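You operate a simulated robot arm through the tools that you are given. There is no shell and no other tool. Be economical: measure what you need, move in short steps, check, and stop when the job is done.

The job below is to be done with a simulated two-armed robot. You get a single attempt, and the scene is never put back.

JOB
Press the zero button two times. Then take the blue-band cup and leave it on the top of the black stand. Then put two of the white discs from the wide end of the red pedestal on the low shelf of the long bench. Then press the test button two times. Then open the lamp desk drawer, take the white lamp from the inside of the lamp desk drawer and put it on the rear strip of the long bench and shut the drawer again. Then turn the disc knob to 7. Then take the red-cap bottle and leave it on the clear patch of the long bench. Keep to this order. Set down upright: blue-band cup, red-cap bottle.

Only the result counts: the job must be done as asked and must still hold three seconds after the hand-in. Knocking over, shifting, dropping, spilling or breaking anything else fails it. A push-on lid holds only when it is set on centred and level and pressed home; a screw cap is set on level and turned clockwise until tight.

ROBOT AND FRAMES
Two 7-joint arms with fingered hands on one trunk, on a base that drives. Base frame: it is fixed to the floor where the robot stands at the start and does not move with it; the origin is under the middle of the robot, x ahead of it, y to its left, z up. Lengths are in mm, angles in degrees, forces in N, time in s.
The left shoulder is at the start at [114, 125, 949], the right one opposite. With the tool pointing down near the work surface each hand reaches from about 500 to 860 mm from the robot's upright axis, wherever it stands, measured 20 degrees to its own side. Places, roughly: blue-band cup (6x6x8 cm) [300, -3500, 900]; clear patch of the long bench [1700, -5100, 900]; disc knob [900, -3800, 900]; lamp desk drawer [100, -2800, 700]; low shelf of the long bench [1600, -5000, 200]; rear strip of the long bench (60x25 cm) [1380, -5220, 860]; red-cap bottle (4x4x9 cm) [800, -4100, 900]; test button [100, -3200, 900]; top of the black stand (27x17 cm) [3680, -4000, 600]; white disc (5x5x3 cm) [200, -3500, 900]; white lamp (3x3x4 cm) [200, -2800, 700]; zero button [600, 0, 500]. Payload 3.6 kg a hand.
The tool frame of a hand sits at the grasp point between the pads (the TCP): z along the fingers, y along the line on which they close. The tips reach 30 mm beyond it. Largest opening 104 mm; the body of the gripper starts 35 mm behind the TCP. The gripper is a hand of 4 fingers: y runs from the thumb to the fingers, the wrist lies at [-15, -104, -178] in the tool frame.
Orientation is that of the tool frame in the base frame, as a unit quaternion [x, y, z, w]. With the fingers straight down and the wrist toward the robot, the tool's x, y and z point along [0, 1, 0], [1, 0, 0] and [0, 0, -1] of the base frame.

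CONTROLS
- The arms move only by the tool nudge_tool. It takes "left_series", "right_series" or both (then of equal length, played together; a hand with none holds still); each is one flat list of numbers, 6 for each row, row after row: the shift along the tool's x, y, z in units of 40 mm (1.0 is 40 mm), then the turn, a rotation vector about the tool's x, y, z in units of 5 degrees (1.0 is 5 degrees). In form: [dx, dy, dz, rx, ry, rz, dx, dy, dz, rx, ry, rz, ...]. A call has 1 to 10 rows; each row shifts and turns the commanded pose from where the row before left it, along the tool's axes as they then stand. A call with a number of a shift or a turn outside -1 to 1 is refused whole. Each row takes 0.2 s and may step no farther than 50 mm and 8.6 degrees from the row before; otherwise, the whole call is refused. A pose out of reach is approached as far as the arm can. The call stops where the force on the tool passes 40 N (or 10 N more than at its start, if that is more) or the arm is blocked; 0.2 s more then pass. In this call time passes only in rows, and 0.2 s behind the last. It gives the time, the measured TCP pose, the force on the tool (base axes), the opening and the grip force at its end, in the units of the frame above (readings bear some noise), with the torque about the TCP (base axes, N m) and any sound that the robot's microphone picked up.
- Cameras (640 x 400 px; columns grow to the right, rows downward): "scene" is now at [236.2, -14.8, 1070.6]; the picture's right is [-0.17, -0.99, 0.00], its down [-0.64, 0.11, -0.76] and it looks along [0.75, -0.13, -0.65] (base axes); focal length 214 px, centre (320, 200). "left" rides on the left gripper at [-61, -92, -130] in its tool frame; the picture's right is [-0.81, -0.28, 0.52], its down [0.53, -0.71, 0.46] and it looks along [0.24, 0.65, 0.72] (tool axes); focal length 275 px, centre (320, 200). "right" rides on the right gripper at [61, -92, -130] in its tool frame; the picture's right is [-0.81, 0.28, -0.52], its down [-0.53, -0.71, 0.45] and it looks along [-0.24, 0.64, 0.72] (tool axes); focal length 275 px, centre (320, 200). There is no depth. A picture from a camera that has moved, and an enlarged one, comes with that camera's place and axes in the base frame and with its lens.
- capture(camera): a new picture of that camera. No time passes.
- slide_trunk(by): slides the trunk up (or, below 0, down) by that many mm; the arms and the scene camera ride with it, the base frame stays. It gives what a move gives, with no picture.
- drive_base(legs): drives the robot by 1 to 6 legs, each [ahead, left, turn to the left] in mm, mm and degrees, along the robot's own axes; the way and the turn of a leg run together, so that a leg with both is an arc; at most 1500 mm and 180 degrees a leg. The arms and the cameras ride along, it lands a little off, and it stops where it bumps. It gives what a move gives.
- move_fingers(index, middle, ring, thumb_bend, thumb_turn, hand): sets how far each is bent, from 0 (flat) to 100 (curled in); at 30 the hand is open as for a grip, at 70 the pads meet at the TCP. One left out holds its place. A second passes; each finger stops where it meets its share of the squeeze, and holds until it gets a number again. It is the only way to open and close the hand. It gives what a move gives, with no picture; readings hold the bend of each and the force on the fingers (four entries, about 0 where the hand has none), thumb and palm. thumb_turn goes from beside the hand (0) to across from the fingers (100), as for a grip.
- pan_tilt(pan, tilt): turns the head with the scene camera to pan (to the left, within 80 degrees either way) and tilt (down, from -29 to 69), counted from straight ahead of the robot. It gives what a move gives.
- inspect(camera, box): a new picture of the part [left, top, right, bottom] of that camera's present view, enlarged. No time passes.
- sign_off(): hands the job in; it is judged then, once.

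Go step by step. Nothing tells you exact positions but the pictures and the camera data: compare them with the known pose of the tool, close in by small moves and look again before you grip or let go. The budget is 217 turns and 220 pictures, counting those below and the enlarged ones. Unless the task says otherwise, let go and move clear before handing in, and close with one line.

The tools are called after "Call:" as name(argument=value, ...) on one line, values as JSON. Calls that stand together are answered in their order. nudge_tool: Moves the arms, as the interface text tells. Its arguments: {"type":"object","properties":{"left_series":{"type":"array"},"right_series":{"type":"array"}},"required":[]} The other tools are called the same way: slide_trunk (by) slides the trunk up or down; move_fingers (index, middle, ring, thumb_bend, thumb_turn, hand) moves the fingers one by one; drive_base (legs) drives the base; pan_tilt (pan, tilt) turns the head that bears the scene camera; capture (camera) takes a picture; inspect (camera, box) takes an enlarged picture of a part of a camera's view; sign_off () hands the job in.

At the start:

```text
clock: 0.0
left_position: [451.4, 240.2, 795.5]
left_ee_rot: [0.708, 0.707, -0.002, -0.001]
left_contact_force: [-0.3, -0.2, 0.4]
left_wrist_torque: [0.01, 0.0, 0.01]
left_width: 103.5
left_grasp_force: 0.0
left_shape: jaw
left_bend: [30.0, 30.0, 30.0, 30.0, 98.0]
left_finger forces: [0.0, 0.0, 0.0, 0.0, 0.0, 0.0]
right_position: [458.7, -241.3, 872.5]
right_ee_rot: [0.708, 0.707, 0.001, 0.0]
right_contact_force: [0.0, -0.2, 0.0]
right_wrist_torque: [-0.02, 0.0, -0.02]
right_width: 103.8
right_grasp_force: 0.0
right_shape: jaw
right_bend: [30.0, 30.0, 30.0, 30.0, 98.0]
right_finger forces: [0.0, 0.0, 0.0, 0.1, 0.0, 0.0]
trunk travel left (down, up): [-180.0, 356.0]
robot x, y, heading: [0.9, -1.4, 0.2]
head pan, tilt: [-9.8, 40.4]
```

scene: 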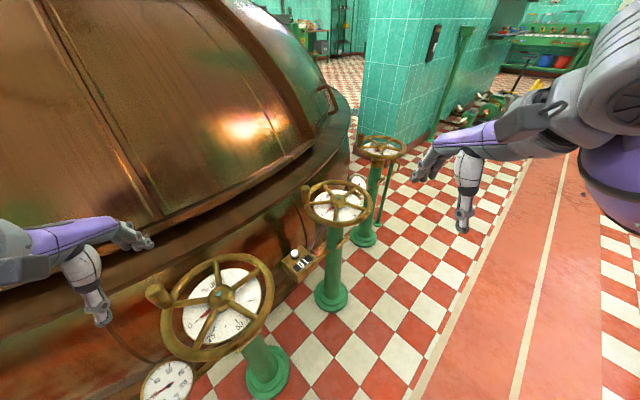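
right: 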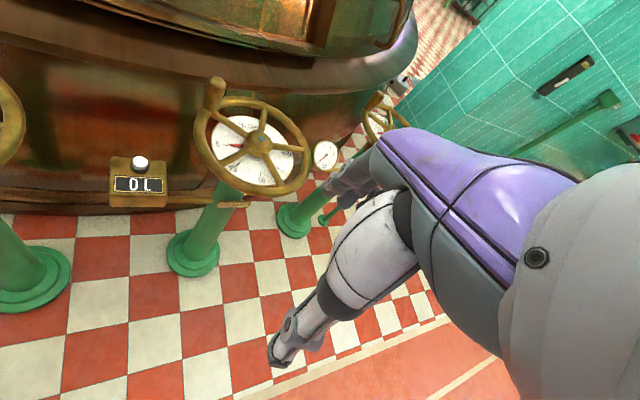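
left: 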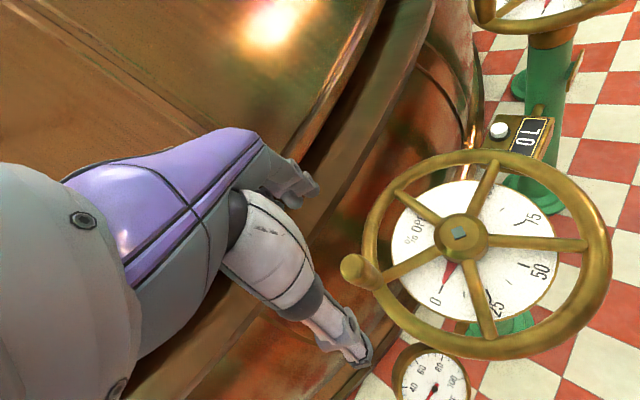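

The zero button (white, on a small brass counter box) is near [648, -2, 500], between two handwheels. I'll enlarge it to measure it and the gap between the wheels before approaching.

Call:
inspect(camera="scene", box=[140, 120, 420, 400])

Call:
inspect(camera="right", box=[0, 60, 340, 280])

Call:
inspect(camera="left", box=[320, 0, 640, 400])

```text
1.43 times, centred on (280, 260) of scene
camera zoom: at [236.2, -14.8, 1070.6], right [-0.17, -0.99, 0.0], down [-0.64, 0.11, -0.76], along [0.75, -0.13, -0.65], focal length 306 px, centre (377, 114)
```

zoom: 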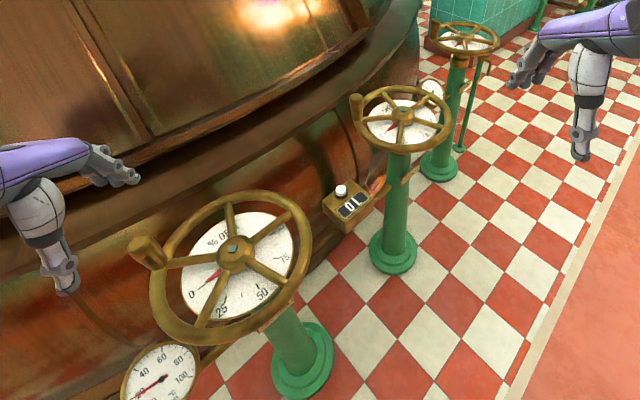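

```text
1.82 times, centred on (170, 170) of right
camera zoom: at [367.2, -178.3, 1002.0], right [0.27, -0.81, 0.52], down [-0.71, -0.53, -0.46], along [0.65, -0.24, -0.72], focal length 500 px, centre (593, 254)
```

zoom: 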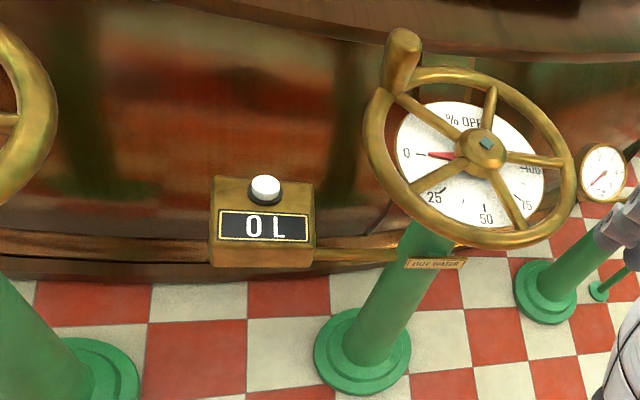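

```text
1.00 times, centred on (480, 200) of left (not enlarged: the box is as wide or as high as the picture)
camera zoom: at [360.8, 178.5, 925.8], right [-0.28, -0.81, -0.52], down [-0.71, 0.53, -0.45], along [0.64, 0.24, -0.73], focal length 275 px, centre (160, 200)
```

zoom: 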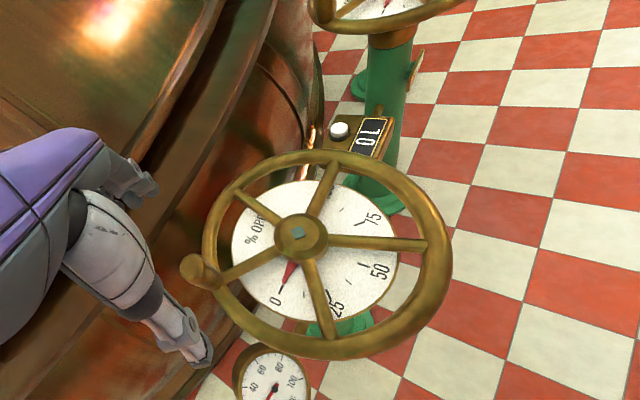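

The button comes out at about [637, -3, 518], with wheel rims of about 123 mm radius near [471, 148, 642] and [718, -153, 641]. I'll use the right hand, with the middle finger pointing and the others curled, and look at the hand.

Call:
move_fingers(hand="right", index=100, middle=62, ring=100, thumb_bend=30, thumb_turn=0)

Call:
nudge_tool(right_series=[1, 0, 0, 0, 0, 0, 1, 0, 0, 0, 0, 0, 1, 0, 0, 0, 0, 0, 1, 0, 0, 0, 0, 0, 1, 0, 0, 0, 0, 0, 1, 0, 0, 0, 0, 0])

Call:
capture(camera="right")

Call:
capture(camera="scene")

```text
clock: 1.0
left_position: [451.7, 238.7, 796.3]
left_ee_rot: [0.707, 0.707, -0.001, -0.001]
left_contact_force: [1.1, 0.4, 0.5]
left_wrist_torque: [0.0, -0.03, -0.01]
left_width: 103.7
left_grasp_force: 0.0
left_shape: jaw
left_bend: [30.0, 30.0, 30.0, 30.0, 98.0]
left_finger forces: [0.0, 0.0, 0.0, 0.1, 0.1, 0.0]
right_position: [458.6, -239.8, 871.8]
right_ee_rot: [0.707, 0.707, 0.001, 0.001]
right_contact_force: [-0.7, -0.2, 0.0]
right_wrist_torque: [0.03, -0.02, -0.01]
right_width: 92.6
right_grasp_force: 0.1
right_shape: fingers
right_bend: [100.0, 62.0, 100.0, 30.0, 0.0]
right_finger forces: [0.0, 0.0, 0.0, 0.1, 0.0, 0.1]
trunk travel left (down, up): [-180.0, 356.0]
robot x, y, heading: [0.0, 1.0, -0.1]
head pan, tilt: [-9.8, 40.4]
```

```text
clock: 2.4
left_position: [451.7, 239.6, 795.3]
left_ee_rot: [0.707, 0.707, -0.002, 0.0]
left_contact_force: [-1.0, -0.2, -0.3]
left_wrist_torque: [-0.02, -0.02, 0.01]
left_width: 104.0
left_grasp_force: 0.0
left_shape: jaw
left_bend: [30.0, 30.0, 30.0, 30.0, 98.0]
left_finger forces: [0.0, 0.0, 0.1, 0.0, 0.1, 0.0]
right_position: [457.3, -0.8, 872.0]
right_ee_rot: [0.708, 0.706, 0.0, 0.002]
right_contact_force: [0.0, 0.4, 0.1]
right_wrist_torque: [0.01, 0.0, 0.01]
right_width: 92.6
right_grasp_force: 0.1
right_shape: fingers
right_bend: [100.0, 62.0, 100.0, 30.0, 0.0]
right_finger forces: [0.1, 0.1, 0.1, 0.0, 0.0, 0.0]
trunk travel left (down, up): [-180.0, 356.0]
robot x, y, heading: [1.1, 0.0, -0.1]
head pan, tilt: [-9.8, 40.4]
```

```text
213 pictures are left
camera right: at [365.9, 61.9, 1001.4], right [0.27, -0.81, 0.52], down [-0.71, -0.53, -0.46], along [0.65, -0.25, -0.72], focal length 275 px, centre (320, 200)
```

right: 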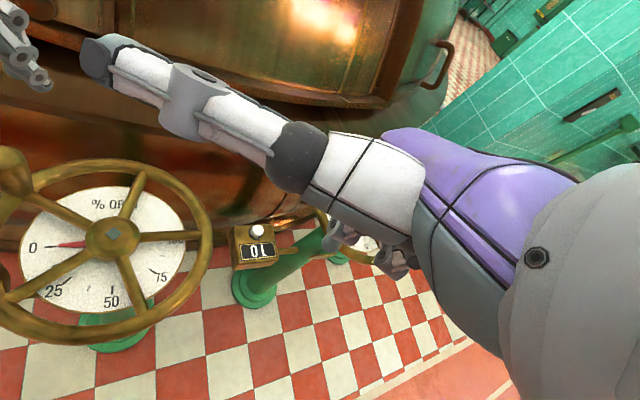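

```text
212 pictures are left
camera scene: at [236.2, -14.4, 1070.6], right [-0.17, -0.99, 0.0], down [-0.64, 0.11, -0.76], along [0.75, -0.13, -0.65], focal length 214 px, centre (320, 200)
```

scene: 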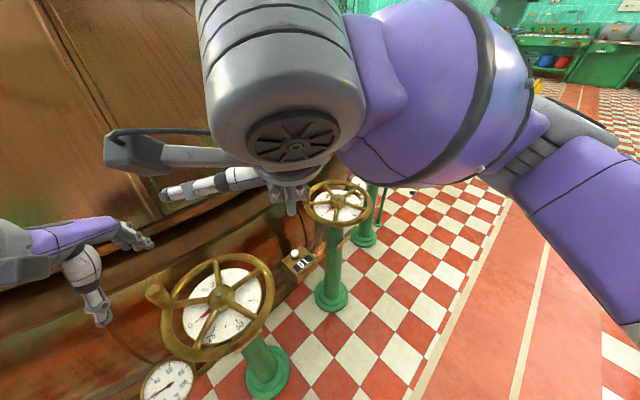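

The sideways thumb sticks out too far. I'll turn it back and close it against the middle finger, so they form one point on the tool axis.

Call:
move_fingers(hand="right", middle=70, thumb_bend=68, thumb_turn=100)

Call:
capture(camera="right")

Call:
capture(camera="left")

```text
clock: 3.4
left_position: [452.0, 239.8, 796.0]
left_ee_rot: [0.707, 0.707, -0.001, -0.001]
left_contact_force: [1.0, 0.2, -0.6]
left_wrist_torque: [0.03, 0.04, -0.02]
left_width: 103.7
left_grasp_force: 0.0
left_shape: jaw
left_bend: [30.0, 30.0, 30.0, 30.0, 98.0]
left_finger forces: [0.0, 0.0, 0.0, 0.1, 0.0, 0.0]
right_position: [458.8, -1.3, 871.1]
right_ee_rot: [0.708, 0.707, 0.0, 0.0]
right_contact_force: [0.4, 0.2, 0.0]
right_wrist_torque: [0.0, -0.01, -0.02]
right_width: 46.8
right_grasp_force: 0.1
right_shape: fingers
right_bend: [100.0, 70.0, 100.0, 68.0, 100.0]
right_finger forces: [0.1, 0.1, 0.1, 0.0, 0.1, 0.1]
trunk travel left (down, up): [-180.0, 356.0]
robot x, y, heading: [-1.3, -0.1, -0.2]
head pan, tilt: [-9.8, 40.4]
```

```text
211 pictures are left
camera right: at [365.8, 61.0, 1001.5], right [0.27, -0.81, 0.52], down [-0.71, -0.53, -0.46], along [0.65, -0.24, -0.72], focal length 275 px, centre (320, 200)
```

right: 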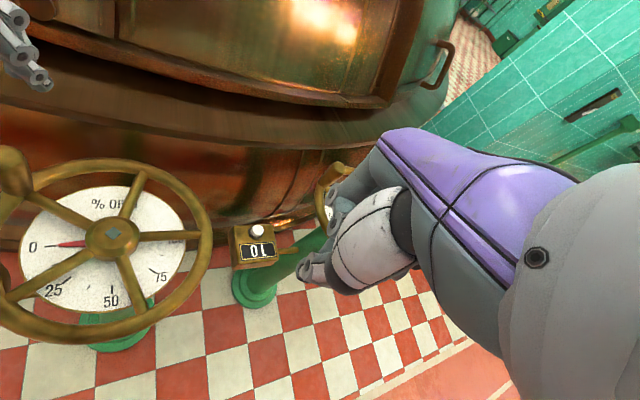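

```text
210 pictures are left
camera left: at [360.8, 178.5, 925.8], right [-0.28, -0.81, -0.52], down [-0.71, 0.53, -0.45], along [0.64, 0.24, -0.73], focal length 275 px, centre (320, 200)
```

left: 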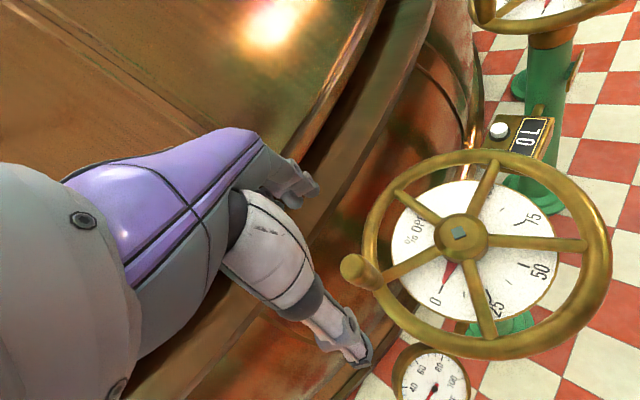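

The pinch point now lies on the tool axis. I'll descend diagonally toward a spot above the button, stopping part-way to look.

Call:
nudge_tool(right_series=[0, 0.636, 0.967, 0, 0, 0, 0, 0.636, 0.967, 0, 0, 0, 0, 0.636, 0.967, 0, 0, 0, 0, 0.636, 0.967, 0, 0, 0, 0, 0.636, 0.967, 0, 0, 0])

Call:
capture(camera="right")

Call:
capture(camera="scene")

Call:
capture(camera="left")

```text
clock: 4.6
left_position: [452.5, 240.2, 796.2]
left_ee_rot: [0.707, 0.707, -0.001, -0.001]
left_contact_force: [-0.1, -0.1, 0.9]
left_wrist_torque: [0.0, -0.01, 0.0]
left_width: 103.5
left_grasp_force: 0.2
left_shape: jaw
left_bend: [30.0, 30.0, 30.0, 30.0, 98.0]
left_finger forces: [0.2, 0.0, 0.0, 0.0, 0.1, 0.1]
right_position: [586.9, -1.5, 676.9]
right_ee_rot: [0.707, 0.707, 0.0, 0.001]
right_contact_force: [0.1, 0.9, -0.4]
right_wrist_torque: [-0.01, 0.0, -0.03]
right_width: 47.2
right_grasp_force: 0.0
right_shape: fingers
right_bend: [100.0, 70.0, 100.0, 68.0, 100.0]
right_finger forces: [0.0, 0.1, 0.0, 0.0, 0.0, 0.0]
trunk travel left (down, up): [-180.0, 356.0]
robot x, y, heading: [0.7, 2.5, -0.1]
head pan, tilt: [-9.8, 40.4]
```

```text
209 pictures are left
camera right: at [494.4, 60.6, 808.3], right [0.28, -0.81, 0.52], down [-0.71, -0.53, -0.46], along [0.65, -0.24, -0.72], focal length 275 px, centre (320, 200)
```

right: 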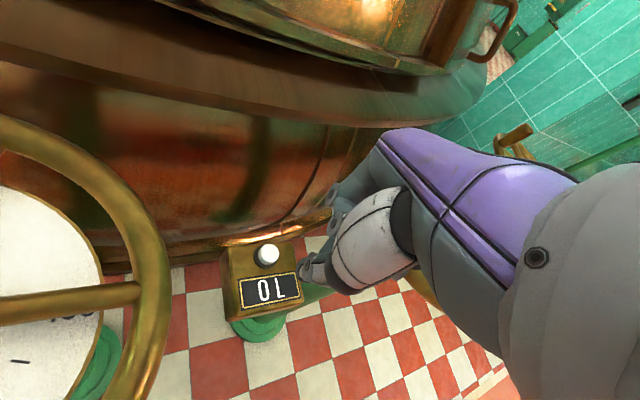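

```text
208 pictures are left
camera scene: at [236.4, -14.8, 1070.6], right [-0.17, -0.99, 0.0], down [-0.64, 0.11, -0.76], along [0.75, -0.13, -0.65], focal length 214 px, centre (320, 200)
```

scene: 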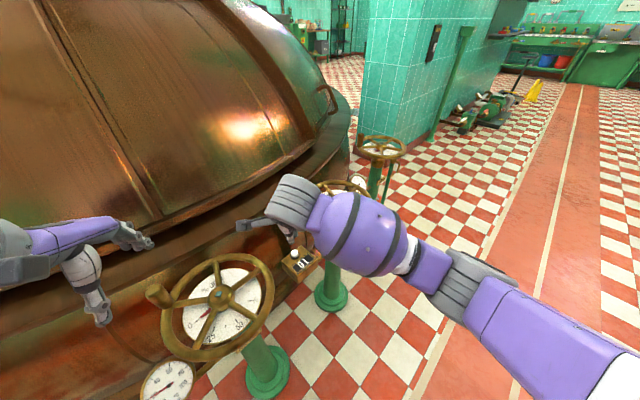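

```text
207 pictures are left
camera left: at [361.0, 178.5, 925.7], right [-0.28, -0.81, -0.52], down [-0.71, 0.53, -0.45], along [0.64, 0.24, -0.73], focal length 275 px, centre (320, 200)
```

left: 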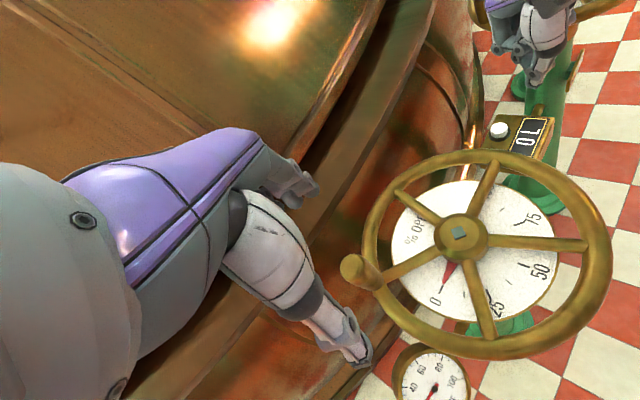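

Fresh fix: button about [639, -2, 518]. I'll continue to about 20 mm above it.

Call:
nudge_tool(right_series=[0, 0.433, 0.9, 0, 0, 0, 0, 0.433, 0.9, 0, 0, 0, 0, 0.433, 0.75, 0, 0, 0])

Call:
inspect(camera="right", box=[200, 160, 440, 320])

Call:
inspect(camera="left", box=[420, 40, 620, 180])

Call:
inspect(camera="scene", box=[220, 180, 400, 300])

```text
clock: 5.4
left_position: [451.7, 238.5, 795.6]
left_ee_rot: [0.707, 0.707, -0.001, -0.002]
left_contact_force: [-0.1, -0.3, -0.5]
left_wrist_torque: [-0.02, -0.02, 0.01]
left_width: 103.6
left_grasp_force: 0.0
left_shape: jaw
left_bend: [30.0, 30.0, 30.0, 30.0, 98.0]
left_finger forces: [0.0, 0.0, 0.1, 0.0, 0.1, 0.0]
right_position: [639.0, -0.3, 576.3]
right_ee_rot: [0.706, 0.708, 0.0, 0.001]
right_contact_force: [-0.1, -0.5, 0.0]
right_wrist_torque: [0.01, 0.0, -0.02]
right_width: 46.8
right_grasp_force: 0.0
right_shape: fingers
right_bend: [100.0, 70.0, 100.0, 68.0, 100.0]
right_finger forces: [0.0, 0.1, 0.1, 0.0, 0.0, 0.1]
trunk travel left (down, up): [-180.0, 356.0]
robot x, y, heading: [-0.3, 0.3, 0.0]
head pan, tilt: [-9.8, 40.4]
```

```text
2.50 times, centred on (320, 240) of right
camera zoom: at [546.2, 61.9, 707.0], right [0.27, -0.81, 0.52], down [-0.71, -0.53, -0.46], along [0.65, -0.24, -0.72], focal length 688 px, centre (320, 100)
```

zoom: 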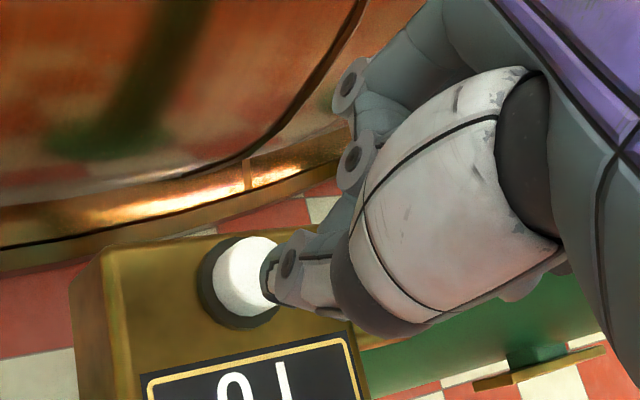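

```text
2.86 times, centred on (520, 110) of left
camera zoom: at [360.9, 178.6, 925.7], right [-0.28, -0.81, -0.52], down [-0.71, 0.53, -0.45], along [0.64, 0.24, -0.73], focal length 786 px, centre (-251, 457)
```

zoom: 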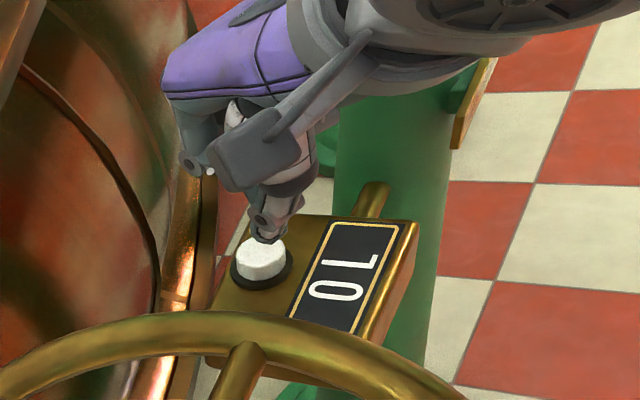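

```text
3.33 times, centred on (310, 240) of scene
camera zoom: at [236.3, -14.8, 1070.6], right [-0.17, -0.99, 0.0], down [-0.64, 0.11, -0.76], along [0.75, -0.13, -0.65], focal length 715 px, centre (353, 67)
```

zoom: 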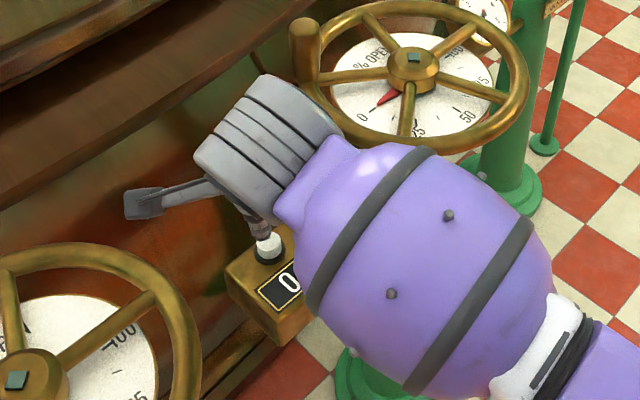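

The tip is right above the button. I'll lower it slowly until it touches.

Call:
nudge_tool(right_series=[0, 0, 0.3, 0, 0, 0, 0, 0, 0.2, 0, 0, 0, 0, 0, 0.1, 0, 0, 0, 0, 0, 0.1, 0, 0, 0, 0, 0, 0.1, 0, 0, 0])

Call:
inspect(camera="left", box=[420, 40, 620, 180])

```text
clock: 6.6
left_position: [452.2, 239.5, 796.2]
left_ee_rot: [0.707, 0.707, -0.001, -0.001]
left_contact_force: [0.0, 0.5, -1.0]
left_wrist_torque: [0.02, -0.03, -0.01]
left_width: 103.6
left_grasp_force: 0.1
left_shape: jaw
left_bend: [30.0, 30.0, 30.0, 30.0, 98.0]
left_finger forces: [0.1, 0.0, 0.0, 0.0, 0.1, 0.0]
right_position: [638.7, 0.0, 543.9]
right_ee_rot: [0.708, 0.707, 0.0, 0.001]
right_contact_force: [1.1, 1.5, 1.2]
right_wrist_torque: [0.01, -0.03, 0.01]
right_width: 47.1
right_grasp_force: 0.7
right_shape: fingers
right_bend: [100.0, 70.0, 100.0, 68.0, 100.0]
right_finger forces: [0.0, 2.2, 0.1, 0.0, 0.0, 0.0]
trunk travel left (down, up): [-180.0, 356.0]
robot x, y, heading: [-1.5, 4.6, 0.0]
head pan, tilt: [-9.8, 40.4]
heard: click
```

```text
2.86 times, centred on (520, 110) of left
camera zoom: at [360.7, 178.5, 925.9], right [-0.28, -0.81, -0.52], down [-0.71, 0.53, -0.45], along [0.64, 0.24, -0.73], focal length 786 px, centre (-251, 457)
```

zoom: 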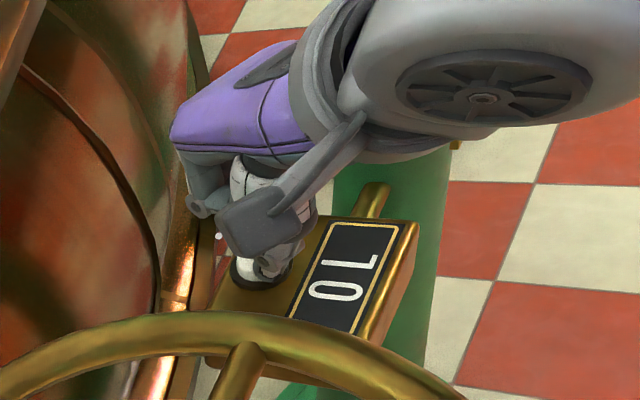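

Click heard: the first press registered. I'll raise the finger to release it.

Call:
nudge_tool(right_series=[0, 0, -0.3, 0, 0, 0, 0, 0, -0.3, 0, 0, 0])

Call:
inspect(camera="left", box=[420, 40, 620, 180])

```text
clock: 7.2
left_position: [451.2, 239.1, 795.9]
left_ee_rot: [0.707, 0.707, -0.001, -0.001]
left_contact_force: [-0.8, 0.1, 0.1]
left_wrist_torque: [0.0, -0.01, 0.0]
left_width: 103.7
left_grasp_force: 0.1
left_shape: jaw
left_bend: [30.0, 30.0, 30.0, 30.0, 98.0]
left_finger forces: [0.1, 0.0, 0.1, 0.1, 0.0, 0.0]
right_position: [638.2, -0.8, 567.4]
right_ee_rot: [0.707, 0.707, 0.0, -0.001]
right_contact_force: [0.0, -0.6, -0.1]
right_wrist_torque: [-0.01, -0.02, 0.0]
right_width: 47.1
right_grasp_force: 0.1
right_shape: fingers
right_bend: [100.0, 70.0, 100.0, 68.0, 100.0]
right_finger forces: [0.1, 0.1, 0.0, 0.1, 0.0, 0.0]
trunk travel left (down, up): [-180.0, 356.0]
robot x, y, heading: [-0.6, 1.0, -0.2]
head pan, tilt: [-9.8, 40.4]
```

```text
2.86 times, centred on (520, 110) of left
camera zoom: at [360.8, 178.5, 925.8], right [-0.28, -0.81, -0.52], down [-0.71, 0.53, -0.45], along [0.64, 0.24, -0.73], focal length 786 px, centre (-251, 457)
```

zoom: 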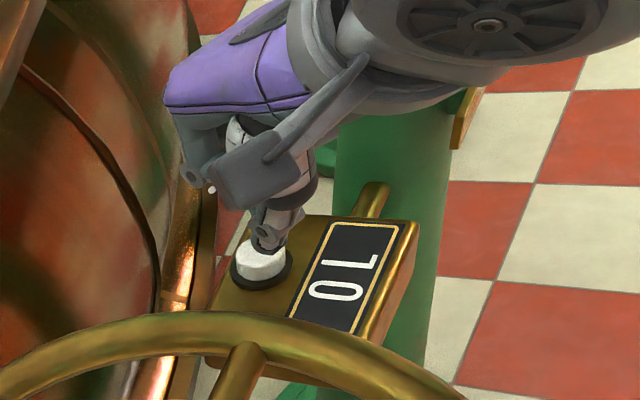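

The button has come back up. I'll press it a second time to the same depth and release.

Call:
nudge_tool(right_series=[0, 0, 0.2, 0, 0, 0, 0, 0, 0.2, 0, 0, 0, 0, 0, 0.1, 0, 0, 0, 0, 0, 0.1, 0, 0, 0])

Call:
nudge_tool(right_series=[0, 0, -0.3, 0, 0, 0, 0, 0, -0.3, 0, 0, 0])

```text
clock: 8.2
left_position: [451.5, 240.3, 796.4]
left_ee_rot: [0.707, 0.707, -0.001, -0.001]
left_contact_force: [-0.8, 0.7, -0.1]
left_wrist_torque: [0.0, 0.03, 0.05]
left_width: 103.7
left_grasp_force: 0.1
left_shape: jaw
left_bend: [30.0, 30.0, 30.0, 30.0, 98.0]
left_finger forces: [0.0, 0.1, 0.0, 0.1, 0.1, 0.0]
right_position: [639.3, -1.1, 544.3]
right_ee_rot: [0.707, 0.707, 0.0, 0.001]
right_contact_force: [1.3, 0.1, 2.2]
right_wrist_torque: [0.01, -0.04, 0.06]
right_width: 46.9
right_grasp_force: 1.4
right_shape: fingers
right_bend: [100.0, 70.0, 100.0, 68.0, 100.0]
right_finger forces: [0.0, 2.3, 0.1, 0.1, 0.0, 0.1]
trunk travel left (down, up): [-180.0, 356.0]
robot x, y, heading: [-1.2, -0.0, 0.1]
head pan, tilt: [-9.8, 40.4]
heard: click
```

```text
clock: 8.8
left_position: [451.9, 240.9, 796.3]
left_ee_rot: [0.707, 0.707, -0.001, 0.0]
left_contact_force: [-0.7, 0.0, 0.5]
left_wrist_torque: [-0.02, 0.0, 0.01]
left_width: 103.9
left_grasp_force: 0.1
left_shape: jaw
left_bend: [30.0, 30.0, 30.0, 30.0, 98.0]
left_finger forces: [0.0, 0.1, 0.1, 0.0, 0.0, 0.0]
right_position: [638.8, -0.4, 568.3]
right_ee_rot: [0.707, 0.707, 0.0, 0.001]
right_contact_force: [-0.4, 0.9, -0.2]
right_wrist_torque: [0.01, -0.02, 0.04]
right_width: 47.1
right_grasp_force: 0.0
right_shape: fingers
right_bend: [100.0, 70.0, 100.0, 68.0, 100.0]
right_finger forces: [0.0, 0.1, 0.0, 0.1, 0.0, 0.0]
trunk travel left (down, up): [-180.0, 356.0]
robot x, y, heading: [0.0, -3.0, -0.0]
head pan, tilt: [-9.8, 40.4]
```

Two clicks heard. I'll retract the right hand along the same path and look around toward the work area at y ≈ -3500.

Call:
nudge_tool(right_series=[0, -0.433, -0.9, 0, 0, 0, 0, -0.433, -0.9, 0, 0, 0, 0, -0.433, -0.9, 0, 0, 0, 0, -0.636, -0.967, 0, 0, 0, 0, -0.636, -0.967, 0, 0, 0, 0, -0.636, -0.967, 0, 0, 0, 0, -0.636, -0.967, 0, 0, 0, 0, -0.636, -0.967, 0, 0, 0])

Call:
nudge_tool(right_series=[-1, 0, 0, 0, 0, 0, -1, 0, 0, 0, 0, 0, -1, 0, 0, 0, 0, 0, -1, 0, 0, 0, 0, 0, -1, 0, 0, 0, 0, 0, -1, 0, 0, 0, 0, 0])

Call:
pan_tilt(pan=-80, tilt=20)

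Call:
capture(camera="scene")

```text
clock: 10.6
left_position: [452.1, 238.8, 797.0]
left_ee_rot: [0.707, 0.707, -0.002, -0.001]
left_contact_force: [-0.1, -1.4, -0.2]
left_wrist_torque: [0.01, -0.01, 0.02]
left_width: 103.6
left_grasp_force: 0.1
left_shape: jaw
left_bend: [30.0, 30.0, 30.0, 30.0, 98.0]
left_finger forces: [0.1, 0.0, 0.0, 0.0, 0.0, 0.0]
right_position: [523.6, -0.2, 771.7]
right_ee_rot: [0.707, 0.707, 0.0, 0.001]
right_contact_force: [-0.1, -0.3, -0.5]
right_wrist_torque: [0.0, -0.02, -0.01]
right_width: 46.7
right_grasp_force: 0.0
right_shape: fingers
right_bend: [100.0, 70.0, 100.0, 68.0, 100.0]
right_finger forces: [0.1, 0.0, 0.1, 0.1, 0.0, 0.1]
right hand out of reach, approached as far as the arm can: row 6, 7, 8
trunk travel left (down, up): [-180.0, 356.0]
robot x, y, heading: [0.2, -0.0, -0.1]
head pan, tilt: [-9.8, 40.4]
```

```text
clock: 12.0
left_position: [451.9, 239.0, 795.3]
left_ee_rot: [0.707, 0.707, -0.001, 0.0]
left_contact_force: [0.3, -0.9, 0.4]
left_wrist_torque: [0.02, -0.03, -0.03]
left_width: 103.5
left_grasp_force: 0.0
left_shape: jaw
left_bend: [30.0, 30.0, 30.0, 30.0, 98.0]
left_finger forces: [0.0, 0.1, 0.0, 0.0, 0.0, 0.1]
right_position: [529.5, -240.3, 764.6]
right_ee_rot: [0.707, 0.707, 0.0, 0.001]
right_contact_force: [0.0, -0.2, 0.9]
right_wrist_torque: [0.03, -0.04, 0.03]
right_width: 47.1
right_grasp_force: 0.0
right_shape: fingers
right_bend: [100.0, 70.0, 100.0, 68.0, 100.0]
right_finger forces: [0.1, 0.0, 0.0, 0.1, 0.0, 0.0]
right hand out of reach, approached as far as the arm can: row 2, 4
trunk travel left (down, up): [-180.0, 356.0]
robot x, y, heading: [-0.9, -3.1, 0.0]
head pan, tilt: [-9.8, 40.4]
```

```text
clock: 13.4
left_position: [451.3, 239.6, 796.0]
left_ee_rot: [0.707, 0.707, 0.0, -0.001]
left_contact_force: [0.2, 0.4, -0.4]
left_wrist_torque: [0.0, -0.04, 0.0]
left_width: 103.7
left_grasp_force: 0.1
left_shape: jaw
left_bend: [30.0, 30.0, 30.0, 30.0, 98.0]
left_finger forces: [0.0, 0.0, 0.0, 0.1, 0.0, 0.0]
right_position: [529.0, -241.9, 765.0]
right_ee_rot: [0.707, 0.707, 0.001, 0.001]
right_contact_force: [0.2, 0.6, 0.1]
right_wrist_torque: [-0.01, 0.03, 0.04]
right_width: 46.8
right_grasp_force: 0.1
right_shape: fingers
right_bend: [100.0, 70.0, 100.0, 68.0, 100.0]
right_finger forces: [0.1, 0.0, 0.1, 0.1, 0.0, 0.0]
trunk travel left (down, up): [-180.0, 356.0]
robot x, y, heading: [4.7, 0.6, -0.1]
head pan, tilt: [-80.0, 20.0]
```

```text
201 pictures are left
camera scene: at [169.0, -92.1, 1102.6], right [-0.98, -0.17, 0.0], down [-0.06, 0.34, -0.94], along [0.16, -0.93, -0.34], focal length 214 px, centre (320, 200)
```

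scene: 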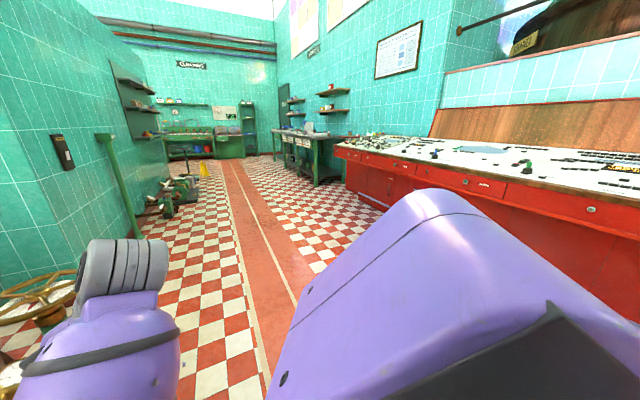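

The work area lies ahead of this view, with a red console on the right and a green bench beyond. I'll enlarge it.

Call:
inspect(camera="scene", box=[260, 80, 460, 200])

Call:
inspect(camera="scene", box=[100, 50, 280, 230])

```text
3.20 times, centred on (360, 140) of scene
camera zoom: at [169.0, -92.1, 1102.6], right [-0.98, -0.17, 0.0], down [-0.06, 0.34, -0.94], along [0.16, -0.93, -0.34], focal length 686 px, centre (192, 392)
```

zoom: 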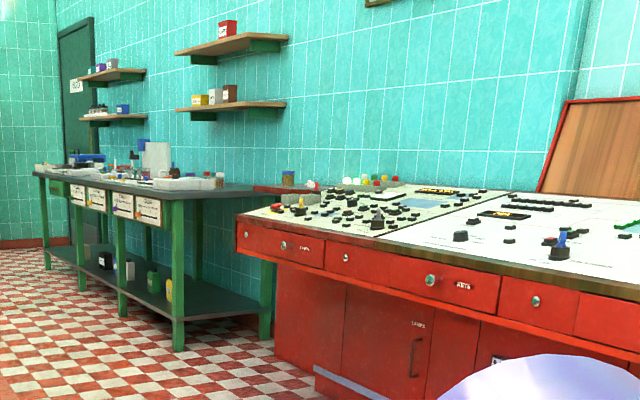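

```text
2.22 times, centred on (190, 140) of scene
camera zoom: at [169.0, -92.1, 1102.6], right [-0.98, -0.17, 0.0], down [-0.06, 0.34, -0.94], along [0.16, -0.93, -0.34], focal length 477 px, centre (609, 333)
```

zoom: 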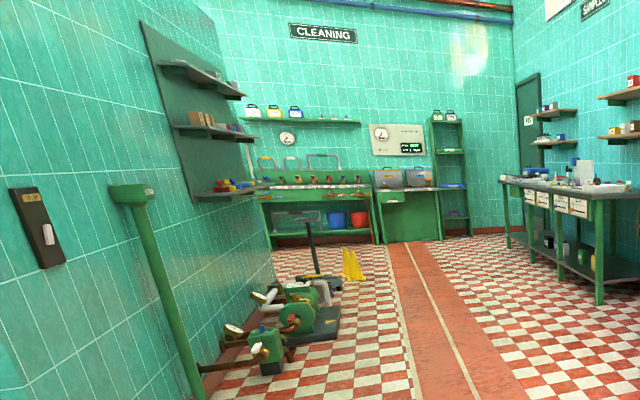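

The room's axis runs along about (0.53, -0.85). The red console and green long bench stand on its right side, the black stand probably on the left. I'll back off, turn and drive down the aisle, then look right.

Call:
drive_base(legs=[[-250, 0, 0], [0, 0, -58.3], [1400, -150, 0], [1300, -150, 0]])

Call:
pan_tilt(pan=-60, tilt=25)

Call:
capture(camera="scene")

```text
clock: 30.5
left_position: [1379.8, -2676.5, 795.1]
left_ee_rot: [0.96, 0.281, -0.001, -0.002]
left_contact_force: [0.5, 0.0, 0.6]
left_wrist_torque: [0.01, 0.03, 0.03]
left_width: 103.6
left_grasp_force: 0.0
left_shape: jaw
left_bend: [30.0, 30.0, 30.0, 30.0, 98.0]
left_finger forces: [0.1, 0.1, 0.1, 0.1, 0.0, 0.0]
right_position: [1017.9, -3000.2, 764.8]
right_ee_rot: [0.96, 0.279, 0.0, 0.002]
right_contact_force: [-0.1, 0.2, -0.7]
right_wrist_torque: [0.03, 0.01, 0.02]
right_width: 46.9
right_grasp_force: 0.0
right_shape: fingers
right_bend: [100.0, 70.0, 100.0, 68.0, 100.0]
right_finger forces: [0.0, 0.1, 0.0, 0.0, 0.0, 0.0]
trunk travel left (down, up): [-180.0, 356.0]
robot x, y, heading: [934.7, -2426.8, -57.4]
head pan, tilt: [-80.0, 20.0]
```

```text
clock: 31.4
left_position: [1381.6, -2676.9, 796.7]
left_ee_rot: [0.96, 0.281, -0.001, 0.0]
left_contact_force: [-1.1, 0.0, 0.1]
left_wrist_torque: [0.0, 0.01, 0.01]
left_width: 103.6
left_grasp_force: 0.0
left_shape: jaw
left_bend: [30.0, 30.0, 30.0, 30.0, 98.0]
left_finger forces: [0.0, 0.0, 0.0, 0.0, 0.0, 0.0]
right_position: [1019.1, -3001.3, 764.4]
right_ee_rot: [0.96, 0.28, -0.001, 0.001]
right_contact_force: [0.3, 0.3, -0.2]
right_wrist_torque: [-0.03, 0.01, -0.04]
right_width: 46.7
right_grasp_force: 0.0
right_shape: fingers
right_bend: [100.0, 70.0, 100.0, 68.0, 100.0]
right_finger forces: [0.0, 0.1, 0.0, 0.0, 0.1, 0.0]
trunk travel left (down, up): [-180.0, 356.0]
robot x, y, heading: [936.4, -2426.4, -57.6]
head pan, tilt: [-60.0, 25.0]
```

```text
198 pictures are left
camera scene: at [975.4, -2635.9, 1094.6], right [-0.89, 0.46, 0.0], down [0.19, 0.37, -0.91], along [-0.42, -0.8, -0.42], focal length 214 px, centre (320, 200)
```

scene: 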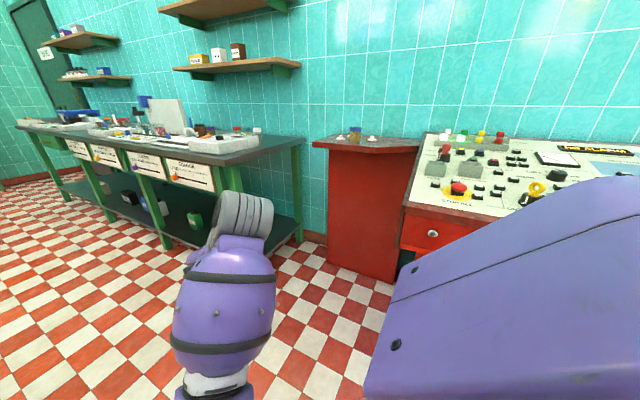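

The red pedestal with the cup and discs stands between the bench and the console. I'll enlarge the parts.

Call:
inspect(camera="scene", box=[300, 110, 440, 200])

Call:
inspect(camera="scene", box=[400, 110, 640, 270])

Call:
inspect(camera="scene", box=[20, 80, 320, 260])

```text
4.44 times, centred on (370, 155) of scene
camera zoom: at [975.4, -2635.9, 1094.6], right [-0.89, 0.46, 0.0], down [0.19, 0.37, -0.91], along [-0.42, -0.8, -0.42], focal length 953 px, centre (98, 400)
```

zoom: 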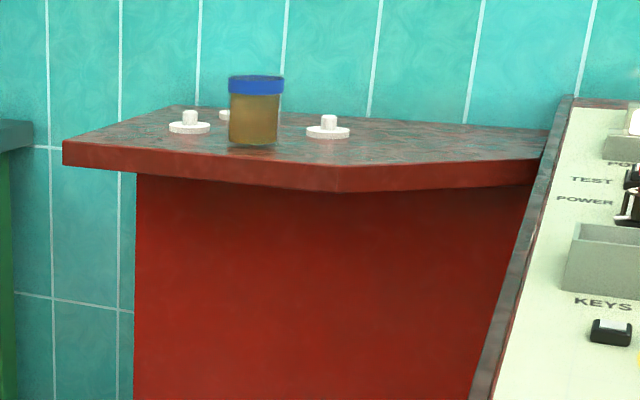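

```text
2.50 times, centred on (520, 190) of scene
camera zoom: at [975.4, -2635.9, 1094.6], right [-0.89, 0.46, 0.0], down [0.19, 0.37, -0.91], along [-0.42, -0.8, -0.42], focal length 536 px, centre (-180, 225)
```

zoom: 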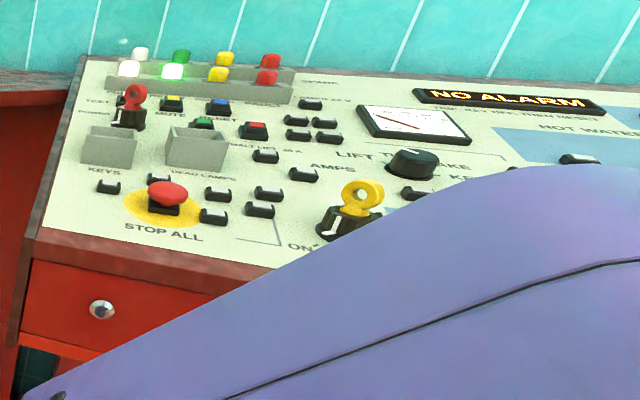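

```text
2.13 times, centred on (170, 170) of scene
camera zoom: at [975.4, -2635.9, 1094.6], right [-0.89, 0.46, 0.0], down [0.19, 0.37, -0.91], along [-0.42, -0.8, -0.42], focal length 458 px, centre (640, 264)
```

zoom: 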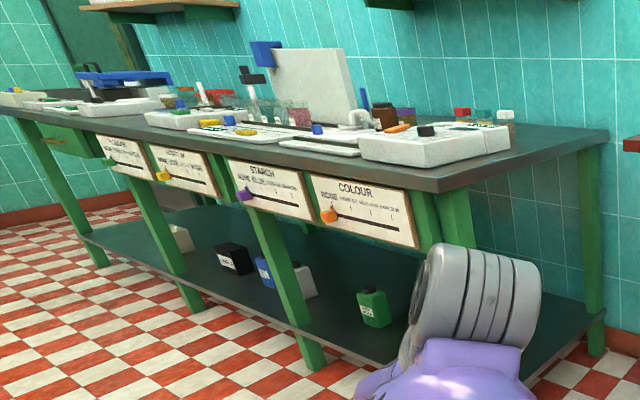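

I can see the cup (amber, blue band) and three or more white discs on the pedestal, which has a wedge-shaped top. I'll turn to face it and drive to about 700 mm in front.

Call:
drive_base(legs=[[0, 0, -90.7], [200, 650, 0]])

Call:
pan_tilt(pan=0, tilt=30)

Call:
capture(camera="scene")

```text
clock: 39.1
left_position: [801.4, -3286.0, 796.4]
left_ee_rot: [0.876, -0.482, -0.001, 0.0]
left_contact_force: [-0.5, -0.2, 1.1]
left_wrist_torque: [-0.02, 0.03, 0.0]
left_width: 103.8
left_grasp_force: 0.1
left_shape: jaw
left_bend: [30.0, 30.0, 30.0, 30.0, 98.0]
left_finger forces: [0.0, 0.0, 0.0, 0.0, 0.1, 0.0]
right_position: [479.6, -2916.9, 762.9]
right_ee_rot: [0.872, -0.49, 0.001, -0.003]
right_contact_force: [13.1, 4.3, 3.7]
right_wrist_torque: [-0.14, 0.49, 0.06]
right_width: 47.3
right_grasp_force: 6.3
right_shape: fingers
right_bend: [100.0, 70.0, 100.0, 68.0, 100.0]
right_finger forces: [0.0, 13.1, 0.0, 0.0, 0.0, 0.1]
trunk travel left (down, up): [-180.0, 356.0]
robot x, y, heading: [1050.8, -2843.2, -147.2]
head pan, tilt: [-60.0, 25.0]
stopped in leg 2: the force on the tool passed its limit at 51 N (the readings are from after the stop); the commanded pose is now the measured one
```

```text
clock: 40.5
left_position: [801.3, -3285.9, 797.3]
left_ee_rot: [0.876, -0.482, -0.001, 0.0]
left_contact_force: [-0.4, 0.3, 0.4]
left_wrist_torque: [-0.03, 0.0, 0.0]
left_width: 103.8
left_grasp_force: 0.0
left_shape: jaw
left_bend: [30.0, 30.0, 30.0, 30.0, 98.0]
left_finger forces: [0.1, 0.1, 0.0, 0.0, 0.1, 0.0]
right_position: [479.0, -2916.8, 763.6]
right_ee_rot: [0.871, -0.491, 0.001, -0.004]
right_contact_force: [17.9, 8.0, 1.9]
right_wrist_torque: [-0.3, 0.67, -0.09]
right_width: 46.9
right_grasp_force: 9.2
right_shape: fingers
right_bend: [100.0, 70.0, 100.0, 68.0, 100.0]
right_finger forces: [0.0, 19.0, 0.1, 0.0, 0.0, 0.0]
trunk travel left (down, up): [-180.0, 356.0]
robot x, y, heading: [1055.8, -2841.8, -147.6]
head pan, tilt: [0.0, 30.0]
```

```text
194 pictures are left
camera scene: at [849.7, -2972.8, 1087.0], right [-0.54, 0.84, 0.0], down [0.42, 0.27, -0.87], along [-0.73, -0.46, -0.5], focal length 214 px, centre (320, 200)
```

scene: 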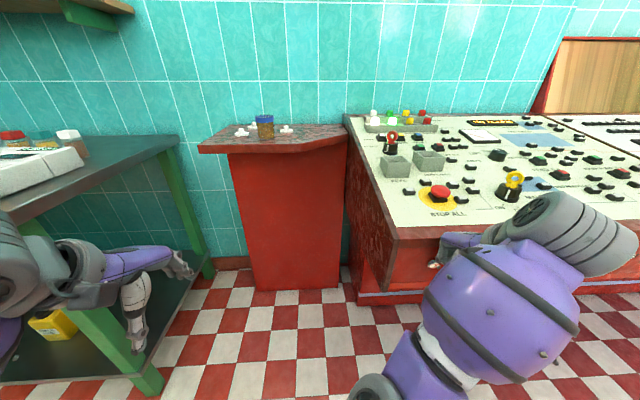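

The right fingertip bumped the console front. I'll back off straight, then raise the trunk and hands above bench level.

Call:
drive_base(legs=[[-250, 0, 0]])

Call:
slide_trunk(by=220)

Call:
capture(camera="scene")

```text
clock: 42.3
left_position: [1012.6, -3153.7, 795.5]
left_ee_rot: [0.876, -0.483, -0.001, -0.002]
left_contact_force: [-0.4, 0.0, -0.3]
left_wrist_torque: [-0.04, 0.01, -0.01]
left_width: 104.1
left_grasp_force: 0.0
left_shape: jaw
left_bend: [30.0, 30.0, 30.0, 30.0, 98.0]
left_finger forces: [0.0, 0.1, 0.0, 0.0, 0.0, 0.0]
right_position: [690.0, -2782.0, 763.1]
right_ee_rot: [0.871, -0.491, 0.002, -0.004]
right_contact_force: [-0.1, -1.1, 0.0]
right_wrist_torque: [-0.01, 0.0, 0.05]
right_width: 46.9
right_grasp_force: 0.1
right_shape: fingers
right_bend: [100.0, 70.0, 100.0, 68.0, 100.0]
right_finger forces: [0.1, 0.0, 0.0, 0.0, 0.0, 0.0]
trunk travel left (down, up): [-180.0, 356.0]
robot x, y, heading: [1262.6, -2713.0, -147.6]
head pan, tilt: [0.0, 30.0]
```

```text
clock: 44.6
left_position: [1011.2, -3151.9, 1015.3]
left_ee_rot: [0.876, -0.483, 0.001, -0.001]
left_contact_force: [-0.1, 0.5, -0.7]
left_wrist_torque: [0.0, 0.0, 0.03]
left_width: 103.9
left_grasp_force: 0.1
left_shape: jaw
left_bend: [30.0, 30.0, 30.0, 30.0, 98.0]
left_finger forces: [0.0, 0.0, 0.1, 0.0, 0.0, 0.0]
right_position: [690.5, -2784.0, 981.6]
right_ee_rot: [0.871, -0.491, 0.001, -0.004]
right_contact_force: [-0.2, 0.1, -0.2]
right_wrist_torque: [-0.01, 0.0, 0.0]
right_width: 47.2
right_grasp_force: 0.0
right_shape: fingers
right_bend: [100.0, 70.0, 100.0, 68.0, 100.0]
right_finger forces: [0.0, 0.0, 0.0, 0.0, 0.1, 0.0]
trunk travel left (down, up): [-400.0, 136.0]
robot x, y, heading: [1261.5, -2708.8, -147.4]
head pan, tilt: [0.0, 30.0]
```

```text
193 pictures are left
camera scene: at [1107.9, -2808.3, 1310.5], right [-0.54, 0.84, 0.0], down [0.42, 0.27, -0.87], along [-0.73, -0.46, -0.5], focal length 214 px, centre (320, 200)
```

scene: 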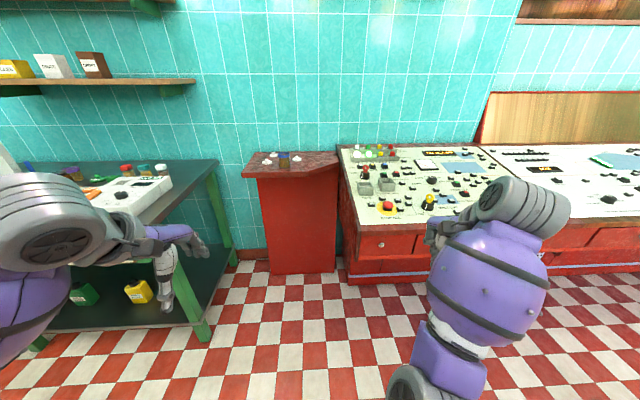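

The cup base comes out near [350, -3500, ~905]. I'll enlarge the pedestal top from here.

Call:
inspect(camera="scene", box=[235, 140, 345, 200])

Call:
inspect(camera="scene", box=[330, 140, 450, 220])

```text
5.82 times, centred on (290, 170) of scene
camera zoom: at [1107.9, -2808.3, 1310.5], right [-0.54, 0.84, 0.0], down [0.42, 0.27, -0.87], along [-0.73, -0.46, -0.5], focal length 1248 px, centre (494, 374)
```

zoom: 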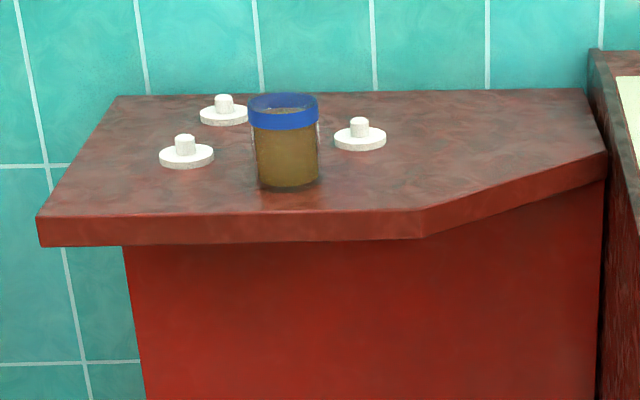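

```text
5.00 times, centred on (390, 180) of scene
camera zoom: at [1107.9, -2808.3, 1310.5], right [-0.54, 0.84, 0.0], down [0.42, 0.27, -0.87], along [-0.73, -0.46, -0.5], focal length 1072 px, centre (-30, 300)
```

zoom: 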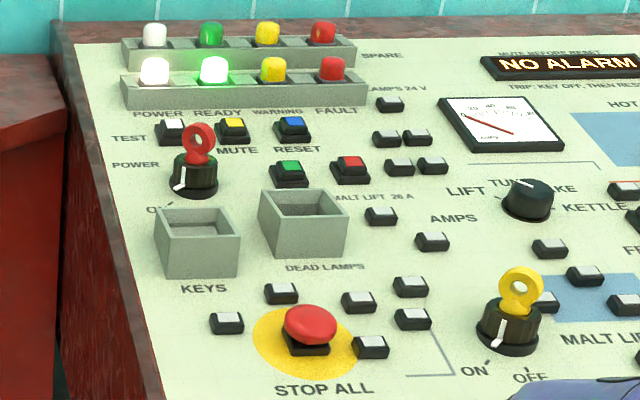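

I have it now: the open amber cup stands at about [355, -3496] on a top at z ≈ 915, with three knobbed white discs around it; two are on the left (wide) side. I'll open the right hand, raise both hands, and drive to a right-hand reach of the cup.

Call:
move_fingers(hand="right", index=30, middle=30, ring=30, thumb_bend=30, thumb_turn=98)

Call:
nudge_tool(left_series=[0, 0, -1, 0, 0, 0, 0, 0, -1, 0, 0, 0, 0, 0, -0.5, 0, 0, 0], right_series=[0, 0, -1, 0, 0, 0, 0, 0, -1, 0, 0, 0, 0, 0, -1, 0, 0, 0])

Call:
drive_base(legs=[[0, 425, 0], [350, 0, 0]])

Call:
capture(camera="scene")

Call:
capture(camera="right")

```text
clock: 45.6
left_position: [1010.8, -3153.7, 1016.5]
left_ee_rot: [0.876, -0.483, -0.001, -0.001]
left_contact_force: [0.2, 0.8, -0.6]
left_wrist_torque: [-0.01, -0.01, -0.02]
left_width: 103.4
left_grasp_force: 0.1
left_shape: jaw
left_bend: [30.0, 30.0, 30.0, 30.0, 98.0]
left_finger forces: [0.1, 0.0, 0.0, 0.0, 0.0, 0.1]
right_position: [690.0, -2783.5, 982.3]
right_ee_rot: [0.871, -0.491, 0.001, -0.004]
right_contact_force: [0.6, -0.1, -0.4]
right_wrist_torque: [0.0, 0.0, 0.0]
right_width: 103.0
right_grasp_force: 0.0
right_shape: fingers
right_bend: [30.0, 30.0, 30.0, 30.0, 96.0]
right_finger forces: [0.0, 0.0, 0.0, 0.0, 0.0, 0.0]
trunk travel left (down, up): [-400.0, 136.0]
robot x, y, heading: [1265.3, -2711.4, -147.6]
head pan, tilt: [0.0, 30.0]
```

```text
clock: 46.4
left_position: [1011.9, -3153.3, 1116.7]
left_ee_rot: [0.876, -0.482, 0.0, -0.002]
left_contact_force: [0.3, -0.5, 0.1]
left_wrist_torque: [0.01, -0.01, 0.03]
left_width: 103.4
left_grasp_force: 0.0
left_shape: jaw
left_bend: [30.0, 30.0, 30.0, 30.0, 98.0]
left_finger forces: [0.1, 0.1, 0.0, 0.0, 0.0, 0.1]
right_position: [665.3, -2786.1, 1094.1]
right_ee_rot: [0.871, -0.491, 0.0, -0.004]
right_contact_force: [0.1, -0.7, 0.9]
right_wrist_torque: [0.01, 0.01, 0.02]
right_width: 103.1
right_grasp_force: 0.1
right_shape: fingers
right_bend: [30.0, 30.0, 30.0, 30.0, 96.0]
right_finger forces: [0.0, 0.0, 0.0, 0.0, 0.0, 0.0]
right hand out of reach, approached as far as the arm can: row 2, 3
trunk travel left (down, up): [-400.0, 136.0]
robot x, y, heading: [1265.5, -2708.9, -147.6]
head pan, tilt: [0.0, 30.0]
```

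```text
clock: 52.5
left_position: [943.3, -3698.4, 1116.2]
left_ee_rot: [0.875, -0.483, 0.0, -0.002]
left_contact_force: [0.3, 0.5, -0.7]
left_wrist_torque: [0.0, -0.04, -0.01]
left_width: 103.6
left_grasp_force: 0.0
left_shape: jaw
left_bend: [30.0, 30.0, 30.0, 30.0, 98.0]
left_finger forces: [0.0, 0.0, 0.0, 0.0, 0.1, 0.1]
right_position: [597.2, -3330.2, 1092.9]
right_ee_rot: [0.871, -0.491, 0.001, -0.004]
right_contact_force: [-0.3, -0.4, -0.2]
right_wrist_torque: [0.02, -0.04, -0.01]
right_width: 103.1
right_grasp_force: 0.1
right_shape: fingers
right_bend: [30.0, 30.0, 30.0, 30.0, 96.0]
right_finger forces: [0.0, 0.0, 0.1, 0.0, 0.0, 0.0]
trunk travel left (down, up): [-400.0, 136.0]
robot x, y, heading: [1197.6, -3251.3, -147.6]
head pan, tilt: [0.0, 30.0]
```

```text
190 pictures are left
camera scene: at [1039.9, -3353.5, 1310.5], right [-0.53, 0.85, 0.0], down [0.42, 0.27, -0.87], along [-0.73, -0.46, -0.5], focal length 214 px, centre (320, 200)
```

scene: 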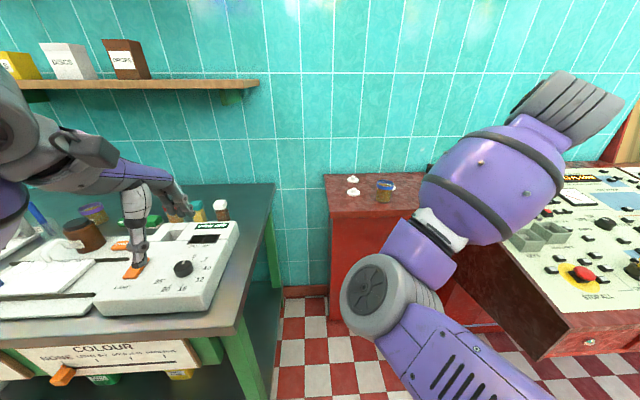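

```text
189 pictures are left
camera right: at [705.9, -3335.6, 1224.8], right [-0.66, 0.55, 0.52], down [0.34, 0.83, -0.45], along [-0.67, -0.12, -0.73], focal length 275 px, centre (320, 200)
```

right: 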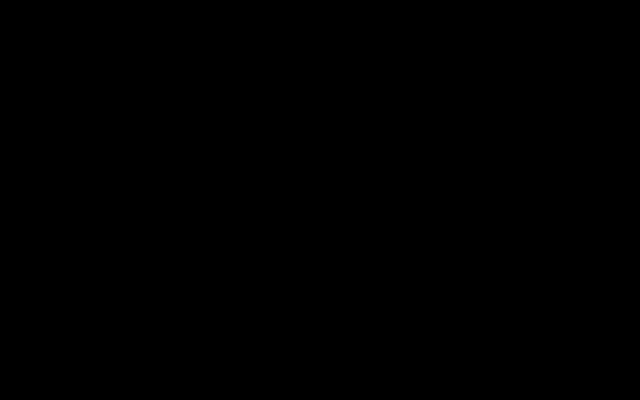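

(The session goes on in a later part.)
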